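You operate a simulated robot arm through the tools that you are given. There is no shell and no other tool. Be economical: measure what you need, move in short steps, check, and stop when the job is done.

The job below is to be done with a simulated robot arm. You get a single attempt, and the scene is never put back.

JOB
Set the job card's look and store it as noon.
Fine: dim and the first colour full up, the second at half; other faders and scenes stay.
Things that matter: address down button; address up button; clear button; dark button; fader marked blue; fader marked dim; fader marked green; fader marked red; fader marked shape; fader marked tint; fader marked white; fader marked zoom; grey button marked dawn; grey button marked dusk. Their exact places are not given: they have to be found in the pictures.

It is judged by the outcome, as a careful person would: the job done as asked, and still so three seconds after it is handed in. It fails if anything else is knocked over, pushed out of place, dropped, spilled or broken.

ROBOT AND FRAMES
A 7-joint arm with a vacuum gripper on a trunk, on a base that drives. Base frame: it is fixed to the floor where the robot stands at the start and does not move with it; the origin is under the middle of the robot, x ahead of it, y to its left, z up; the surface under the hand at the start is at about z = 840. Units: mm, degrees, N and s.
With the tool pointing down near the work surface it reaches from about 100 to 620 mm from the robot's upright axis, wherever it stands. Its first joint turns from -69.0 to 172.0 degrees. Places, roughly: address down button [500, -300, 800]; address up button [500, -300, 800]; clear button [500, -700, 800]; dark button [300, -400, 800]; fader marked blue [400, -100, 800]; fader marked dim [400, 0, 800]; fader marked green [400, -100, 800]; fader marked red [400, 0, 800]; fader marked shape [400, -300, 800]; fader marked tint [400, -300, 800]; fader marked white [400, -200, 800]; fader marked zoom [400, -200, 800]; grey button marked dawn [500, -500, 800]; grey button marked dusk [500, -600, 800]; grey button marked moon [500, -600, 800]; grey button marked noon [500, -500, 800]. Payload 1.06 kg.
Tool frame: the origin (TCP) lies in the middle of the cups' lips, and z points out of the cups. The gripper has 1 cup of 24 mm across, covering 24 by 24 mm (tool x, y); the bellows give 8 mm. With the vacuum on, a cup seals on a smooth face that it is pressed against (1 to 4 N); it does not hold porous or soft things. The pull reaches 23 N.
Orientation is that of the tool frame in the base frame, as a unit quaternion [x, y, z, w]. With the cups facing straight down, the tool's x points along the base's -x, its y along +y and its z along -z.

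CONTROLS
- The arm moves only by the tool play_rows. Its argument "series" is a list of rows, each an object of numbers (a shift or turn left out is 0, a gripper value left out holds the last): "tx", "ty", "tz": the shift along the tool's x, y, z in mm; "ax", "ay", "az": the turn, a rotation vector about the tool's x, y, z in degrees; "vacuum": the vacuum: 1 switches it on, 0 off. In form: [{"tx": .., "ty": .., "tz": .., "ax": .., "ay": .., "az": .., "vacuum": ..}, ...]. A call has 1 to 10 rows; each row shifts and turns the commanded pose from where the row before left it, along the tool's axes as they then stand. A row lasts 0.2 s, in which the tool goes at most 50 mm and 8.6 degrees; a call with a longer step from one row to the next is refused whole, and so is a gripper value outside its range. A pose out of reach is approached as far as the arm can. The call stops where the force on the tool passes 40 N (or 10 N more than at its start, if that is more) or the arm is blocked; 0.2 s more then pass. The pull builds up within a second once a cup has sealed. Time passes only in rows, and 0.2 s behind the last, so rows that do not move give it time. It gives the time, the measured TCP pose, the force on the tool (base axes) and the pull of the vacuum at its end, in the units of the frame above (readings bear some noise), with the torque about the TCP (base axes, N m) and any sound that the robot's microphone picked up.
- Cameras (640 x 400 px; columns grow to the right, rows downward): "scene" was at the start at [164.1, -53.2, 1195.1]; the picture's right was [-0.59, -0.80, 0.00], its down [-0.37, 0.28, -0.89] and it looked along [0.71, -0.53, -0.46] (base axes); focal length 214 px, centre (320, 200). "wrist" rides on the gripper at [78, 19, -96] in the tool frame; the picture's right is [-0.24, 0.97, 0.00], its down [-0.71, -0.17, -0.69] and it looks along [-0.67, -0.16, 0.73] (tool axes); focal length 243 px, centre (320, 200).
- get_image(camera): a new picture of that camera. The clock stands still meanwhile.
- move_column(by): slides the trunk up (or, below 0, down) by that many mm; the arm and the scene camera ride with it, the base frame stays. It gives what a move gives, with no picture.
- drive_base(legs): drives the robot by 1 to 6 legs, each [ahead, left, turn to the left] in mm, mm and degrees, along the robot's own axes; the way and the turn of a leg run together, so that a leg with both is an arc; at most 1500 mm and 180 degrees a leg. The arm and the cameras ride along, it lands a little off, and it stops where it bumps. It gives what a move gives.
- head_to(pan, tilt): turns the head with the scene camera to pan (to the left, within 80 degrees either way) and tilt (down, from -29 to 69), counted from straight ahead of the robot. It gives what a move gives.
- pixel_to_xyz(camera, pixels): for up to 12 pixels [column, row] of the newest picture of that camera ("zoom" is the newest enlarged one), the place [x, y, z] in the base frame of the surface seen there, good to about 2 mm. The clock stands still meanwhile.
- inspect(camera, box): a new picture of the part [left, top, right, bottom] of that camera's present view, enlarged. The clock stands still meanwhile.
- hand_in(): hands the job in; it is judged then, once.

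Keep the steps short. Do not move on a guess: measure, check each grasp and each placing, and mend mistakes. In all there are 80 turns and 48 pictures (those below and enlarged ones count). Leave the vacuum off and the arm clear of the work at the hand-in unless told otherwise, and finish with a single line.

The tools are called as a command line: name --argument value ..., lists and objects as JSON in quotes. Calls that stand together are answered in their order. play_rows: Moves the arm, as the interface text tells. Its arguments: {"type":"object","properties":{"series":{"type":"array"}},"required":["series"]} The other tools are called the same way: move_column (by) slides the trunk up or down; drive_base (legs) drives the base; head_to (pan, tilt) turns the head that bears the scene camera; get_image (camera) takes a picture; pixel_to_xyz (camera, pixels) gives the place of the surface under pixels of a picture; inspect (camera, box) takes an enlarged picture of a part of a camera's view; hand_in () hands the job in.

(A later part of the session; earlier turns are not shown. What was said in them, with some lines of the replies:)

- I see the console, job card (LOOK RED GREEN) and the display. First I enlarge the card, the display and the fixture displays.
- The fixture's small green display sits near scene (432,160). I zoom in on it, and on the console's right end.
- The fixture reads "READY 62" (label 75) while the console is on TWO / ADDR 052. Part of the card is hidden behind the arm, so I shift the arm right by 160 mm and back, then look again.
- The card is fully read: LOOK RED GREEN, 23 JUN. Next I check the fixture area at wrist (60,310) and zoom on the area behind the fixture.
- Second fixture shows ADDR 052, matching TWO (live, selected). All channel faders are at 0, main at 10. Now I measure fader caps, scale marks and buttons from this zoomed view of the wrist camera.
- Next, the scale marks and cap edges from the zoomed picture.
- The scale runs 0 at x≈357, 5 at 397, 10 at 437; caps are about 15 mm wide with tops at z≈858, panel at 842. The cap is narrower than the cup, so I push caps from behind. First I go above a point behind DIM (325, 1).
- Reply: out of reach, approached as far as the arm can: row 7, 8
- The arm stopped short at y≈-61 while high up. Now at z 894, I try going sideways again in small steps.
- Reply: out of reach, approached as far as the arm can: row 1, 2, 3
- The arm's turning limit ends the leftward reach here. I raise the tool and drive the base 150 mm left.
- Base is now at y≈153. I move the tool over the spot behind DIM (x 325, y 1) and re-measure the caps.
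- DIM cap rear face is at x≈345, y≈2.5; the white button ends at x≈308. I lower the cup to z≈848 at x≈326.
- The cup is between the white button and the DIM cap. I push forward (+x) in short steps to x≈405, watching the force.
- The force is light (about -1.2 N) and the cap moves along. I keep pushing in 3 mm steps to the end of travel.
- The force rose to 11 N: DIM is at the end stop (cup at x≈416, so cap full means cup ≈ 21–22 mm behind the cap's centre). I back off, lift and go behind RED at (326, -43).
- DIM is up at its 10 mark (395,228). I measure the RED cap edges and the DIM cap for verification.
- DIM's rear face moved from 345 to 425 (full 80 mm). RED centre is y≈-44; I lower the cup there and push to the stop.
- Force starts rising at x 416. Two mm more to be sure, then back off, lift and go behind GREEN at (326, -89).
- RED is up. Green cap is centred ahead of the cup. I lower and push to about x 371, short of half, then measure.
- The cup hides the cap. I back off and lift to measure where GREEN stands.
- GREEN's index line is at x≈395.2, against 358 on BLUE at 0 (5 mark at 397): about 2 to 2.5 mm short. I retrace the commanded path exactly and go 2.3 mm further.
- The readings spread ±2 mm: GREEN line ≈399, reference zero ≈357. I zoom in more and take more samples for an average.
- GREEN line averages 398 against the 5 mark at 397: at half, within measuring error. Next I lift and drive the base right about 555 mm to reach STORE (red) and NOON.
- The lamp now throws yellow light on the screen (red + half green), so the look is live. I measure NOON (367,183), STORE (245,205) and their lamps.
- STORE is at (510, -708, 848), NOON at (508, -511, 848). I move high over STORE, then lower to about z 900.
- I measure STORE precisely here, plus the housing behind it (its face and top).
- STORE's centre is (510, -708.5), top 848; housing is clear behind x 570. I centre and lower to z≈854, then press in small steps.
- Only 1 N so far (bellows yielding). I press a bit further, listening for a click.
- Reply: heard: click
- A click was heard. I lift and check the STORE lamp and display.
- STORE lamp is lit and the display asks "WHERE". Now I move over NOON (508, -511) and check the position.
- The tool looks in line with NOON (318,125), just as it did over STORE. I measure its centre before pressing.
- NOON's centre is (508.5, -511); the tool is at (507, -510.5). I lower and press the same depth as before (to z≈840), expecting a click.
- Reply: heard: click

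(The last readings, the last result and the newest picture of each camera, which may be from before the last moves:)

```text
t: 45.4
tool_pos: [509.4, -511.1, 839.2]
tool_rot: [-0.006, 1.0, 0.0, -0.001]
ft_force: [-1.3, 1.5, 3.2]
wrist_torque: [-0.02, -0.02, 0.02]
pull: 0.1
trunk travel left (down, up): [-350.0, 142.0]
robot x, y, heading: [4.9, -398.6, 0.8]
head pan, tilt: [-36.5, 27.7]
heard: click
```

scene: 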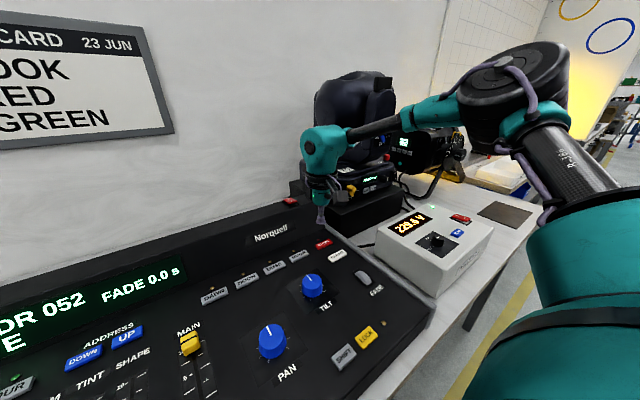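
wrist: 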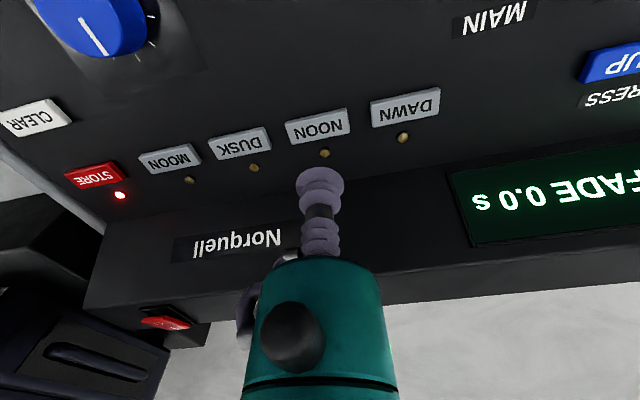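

Click heard. I lift straight up and check lamps and display.

play_rows --series '[{"tz": -10}, {"tz": -35}, {"tz": -40}, {"tz": -40}, {"tz": -30, "tx": 30}, {"tx": 45}, {"tx": 45}, {}]'

get_image --camera "wrist"

inspect --camera "scene" --box '[0, 220, 360, 400]'

```text
t: 47.1
tool_pos: [391.3, -511.4, 994.2]
tool_rot: [-0.005, 1.0, 0.0, 0.0]
ft_force: [0.0, 0.0, -0.6]
wrist_torque: [-0.02, 0.0, 0.0]
pull: 0.1
trunk travel left (down, up): [-350.0, 142.0]
robot x, y, heading: [5.2, -399.7, 0.7]
head pan, tilt: [-36.5, 27.7]
```

```text
13 pictures are left
```

wrist: 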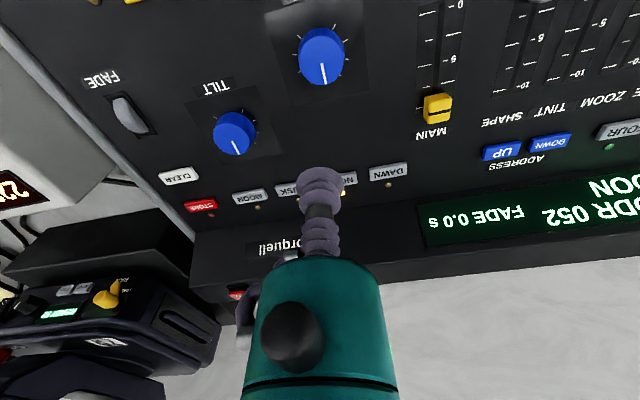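

```text
1.78 times, centred on (180, 310) of scene
```

zoom: 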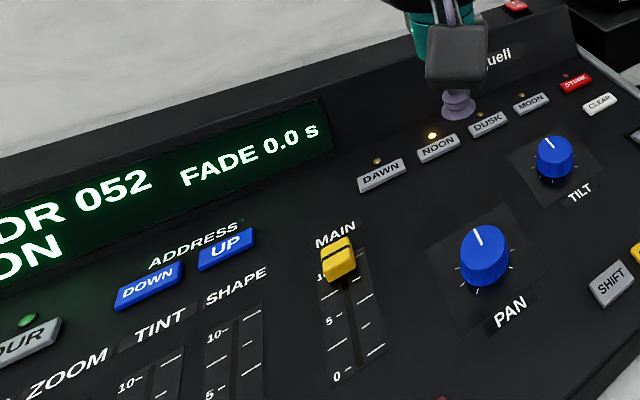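

NOON's lamp is lit, STORE's is out, display ends in "…ON". A last check of the display and the faders from another viewpoint: I turn the head left.

head_to --pan 35 --tilt 35

get_image --camera "scene"

```text
t: 48.6
tool_pos: [390.9, -510.5, 994.2]
tool_rot: [-0.006, 1.0, 0.0, 0.0]
ft_force: [0.4, 0.2, 0.4]
wrist_torque: [-0.03, 0.0, -0.03]
pull: 0.0
trunk travel left (down, up): [-350.0, 142.0]
robot x, y, heading: [2.7, -397.7, 0.7]
head pan, tilt: [35.0, 35.0]
```

```text
11 pictures are left
```

scene: 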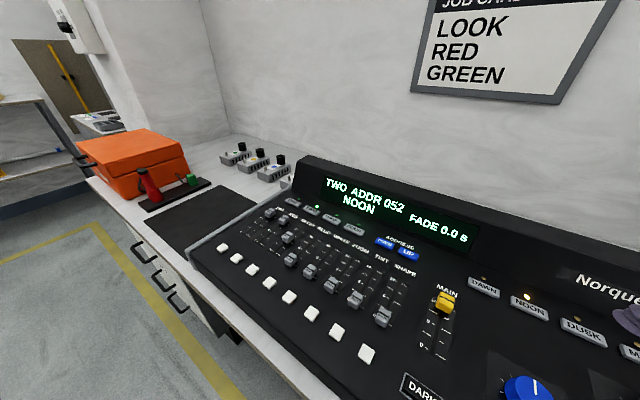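

inspect --camera "scene" --box '[240, 195, 352, 280]'

```text
4.71 times, centred on (296, 238) of scene
```

zoom: 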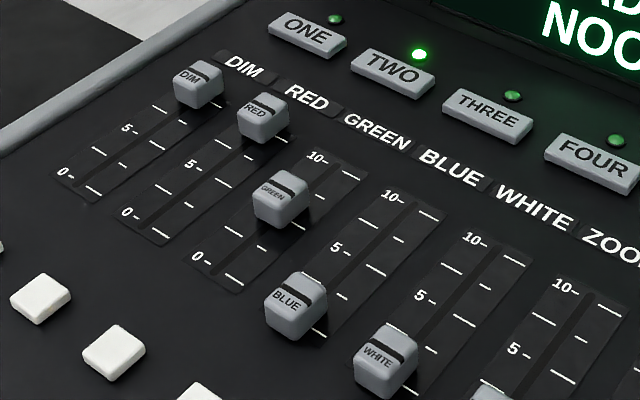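

DIM and RED stand at the top, GREEN mid-way, the rest at 0. I measure GREEN's index line against those of RED (full) and BLUE (zero).

pixel_to_xyz --camera "zoom" --pixels '[[279, 181], [285, 184], [292, 187], [298, 190], [257, 97], [265, 101], [273, 105], [296, 289], [303, 292], [310, 296], [193, 69], [201, 73]]'

```text
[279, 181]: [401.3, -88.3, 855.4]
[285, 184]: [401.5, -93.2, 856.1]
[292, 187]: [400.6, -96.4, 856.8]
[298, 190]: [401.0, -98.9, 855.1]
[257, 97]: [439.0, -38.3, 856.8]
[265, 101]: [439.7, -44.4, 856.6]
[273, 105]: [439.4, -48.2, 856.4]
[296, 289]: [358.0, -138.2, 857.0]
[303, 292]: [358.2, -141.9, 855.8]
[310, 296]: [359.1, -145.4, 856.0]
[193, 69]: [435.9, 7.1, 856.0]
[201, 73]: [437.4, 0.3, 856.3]
```

NOON is lit and the display reads "TWO ADDR 052 NOON". DIM and RED are full, and GREEN is at about 0.52, half to within reading error. The other faders are untouched, the vacuum is off and the arm is clear, so I hand in.

hand_in

```text
The job is handed in.
```

The job card's look is stored as NOON on TWO: dim and red full up, green at about 52 %, a touch over half; other faders and scenes untouched.
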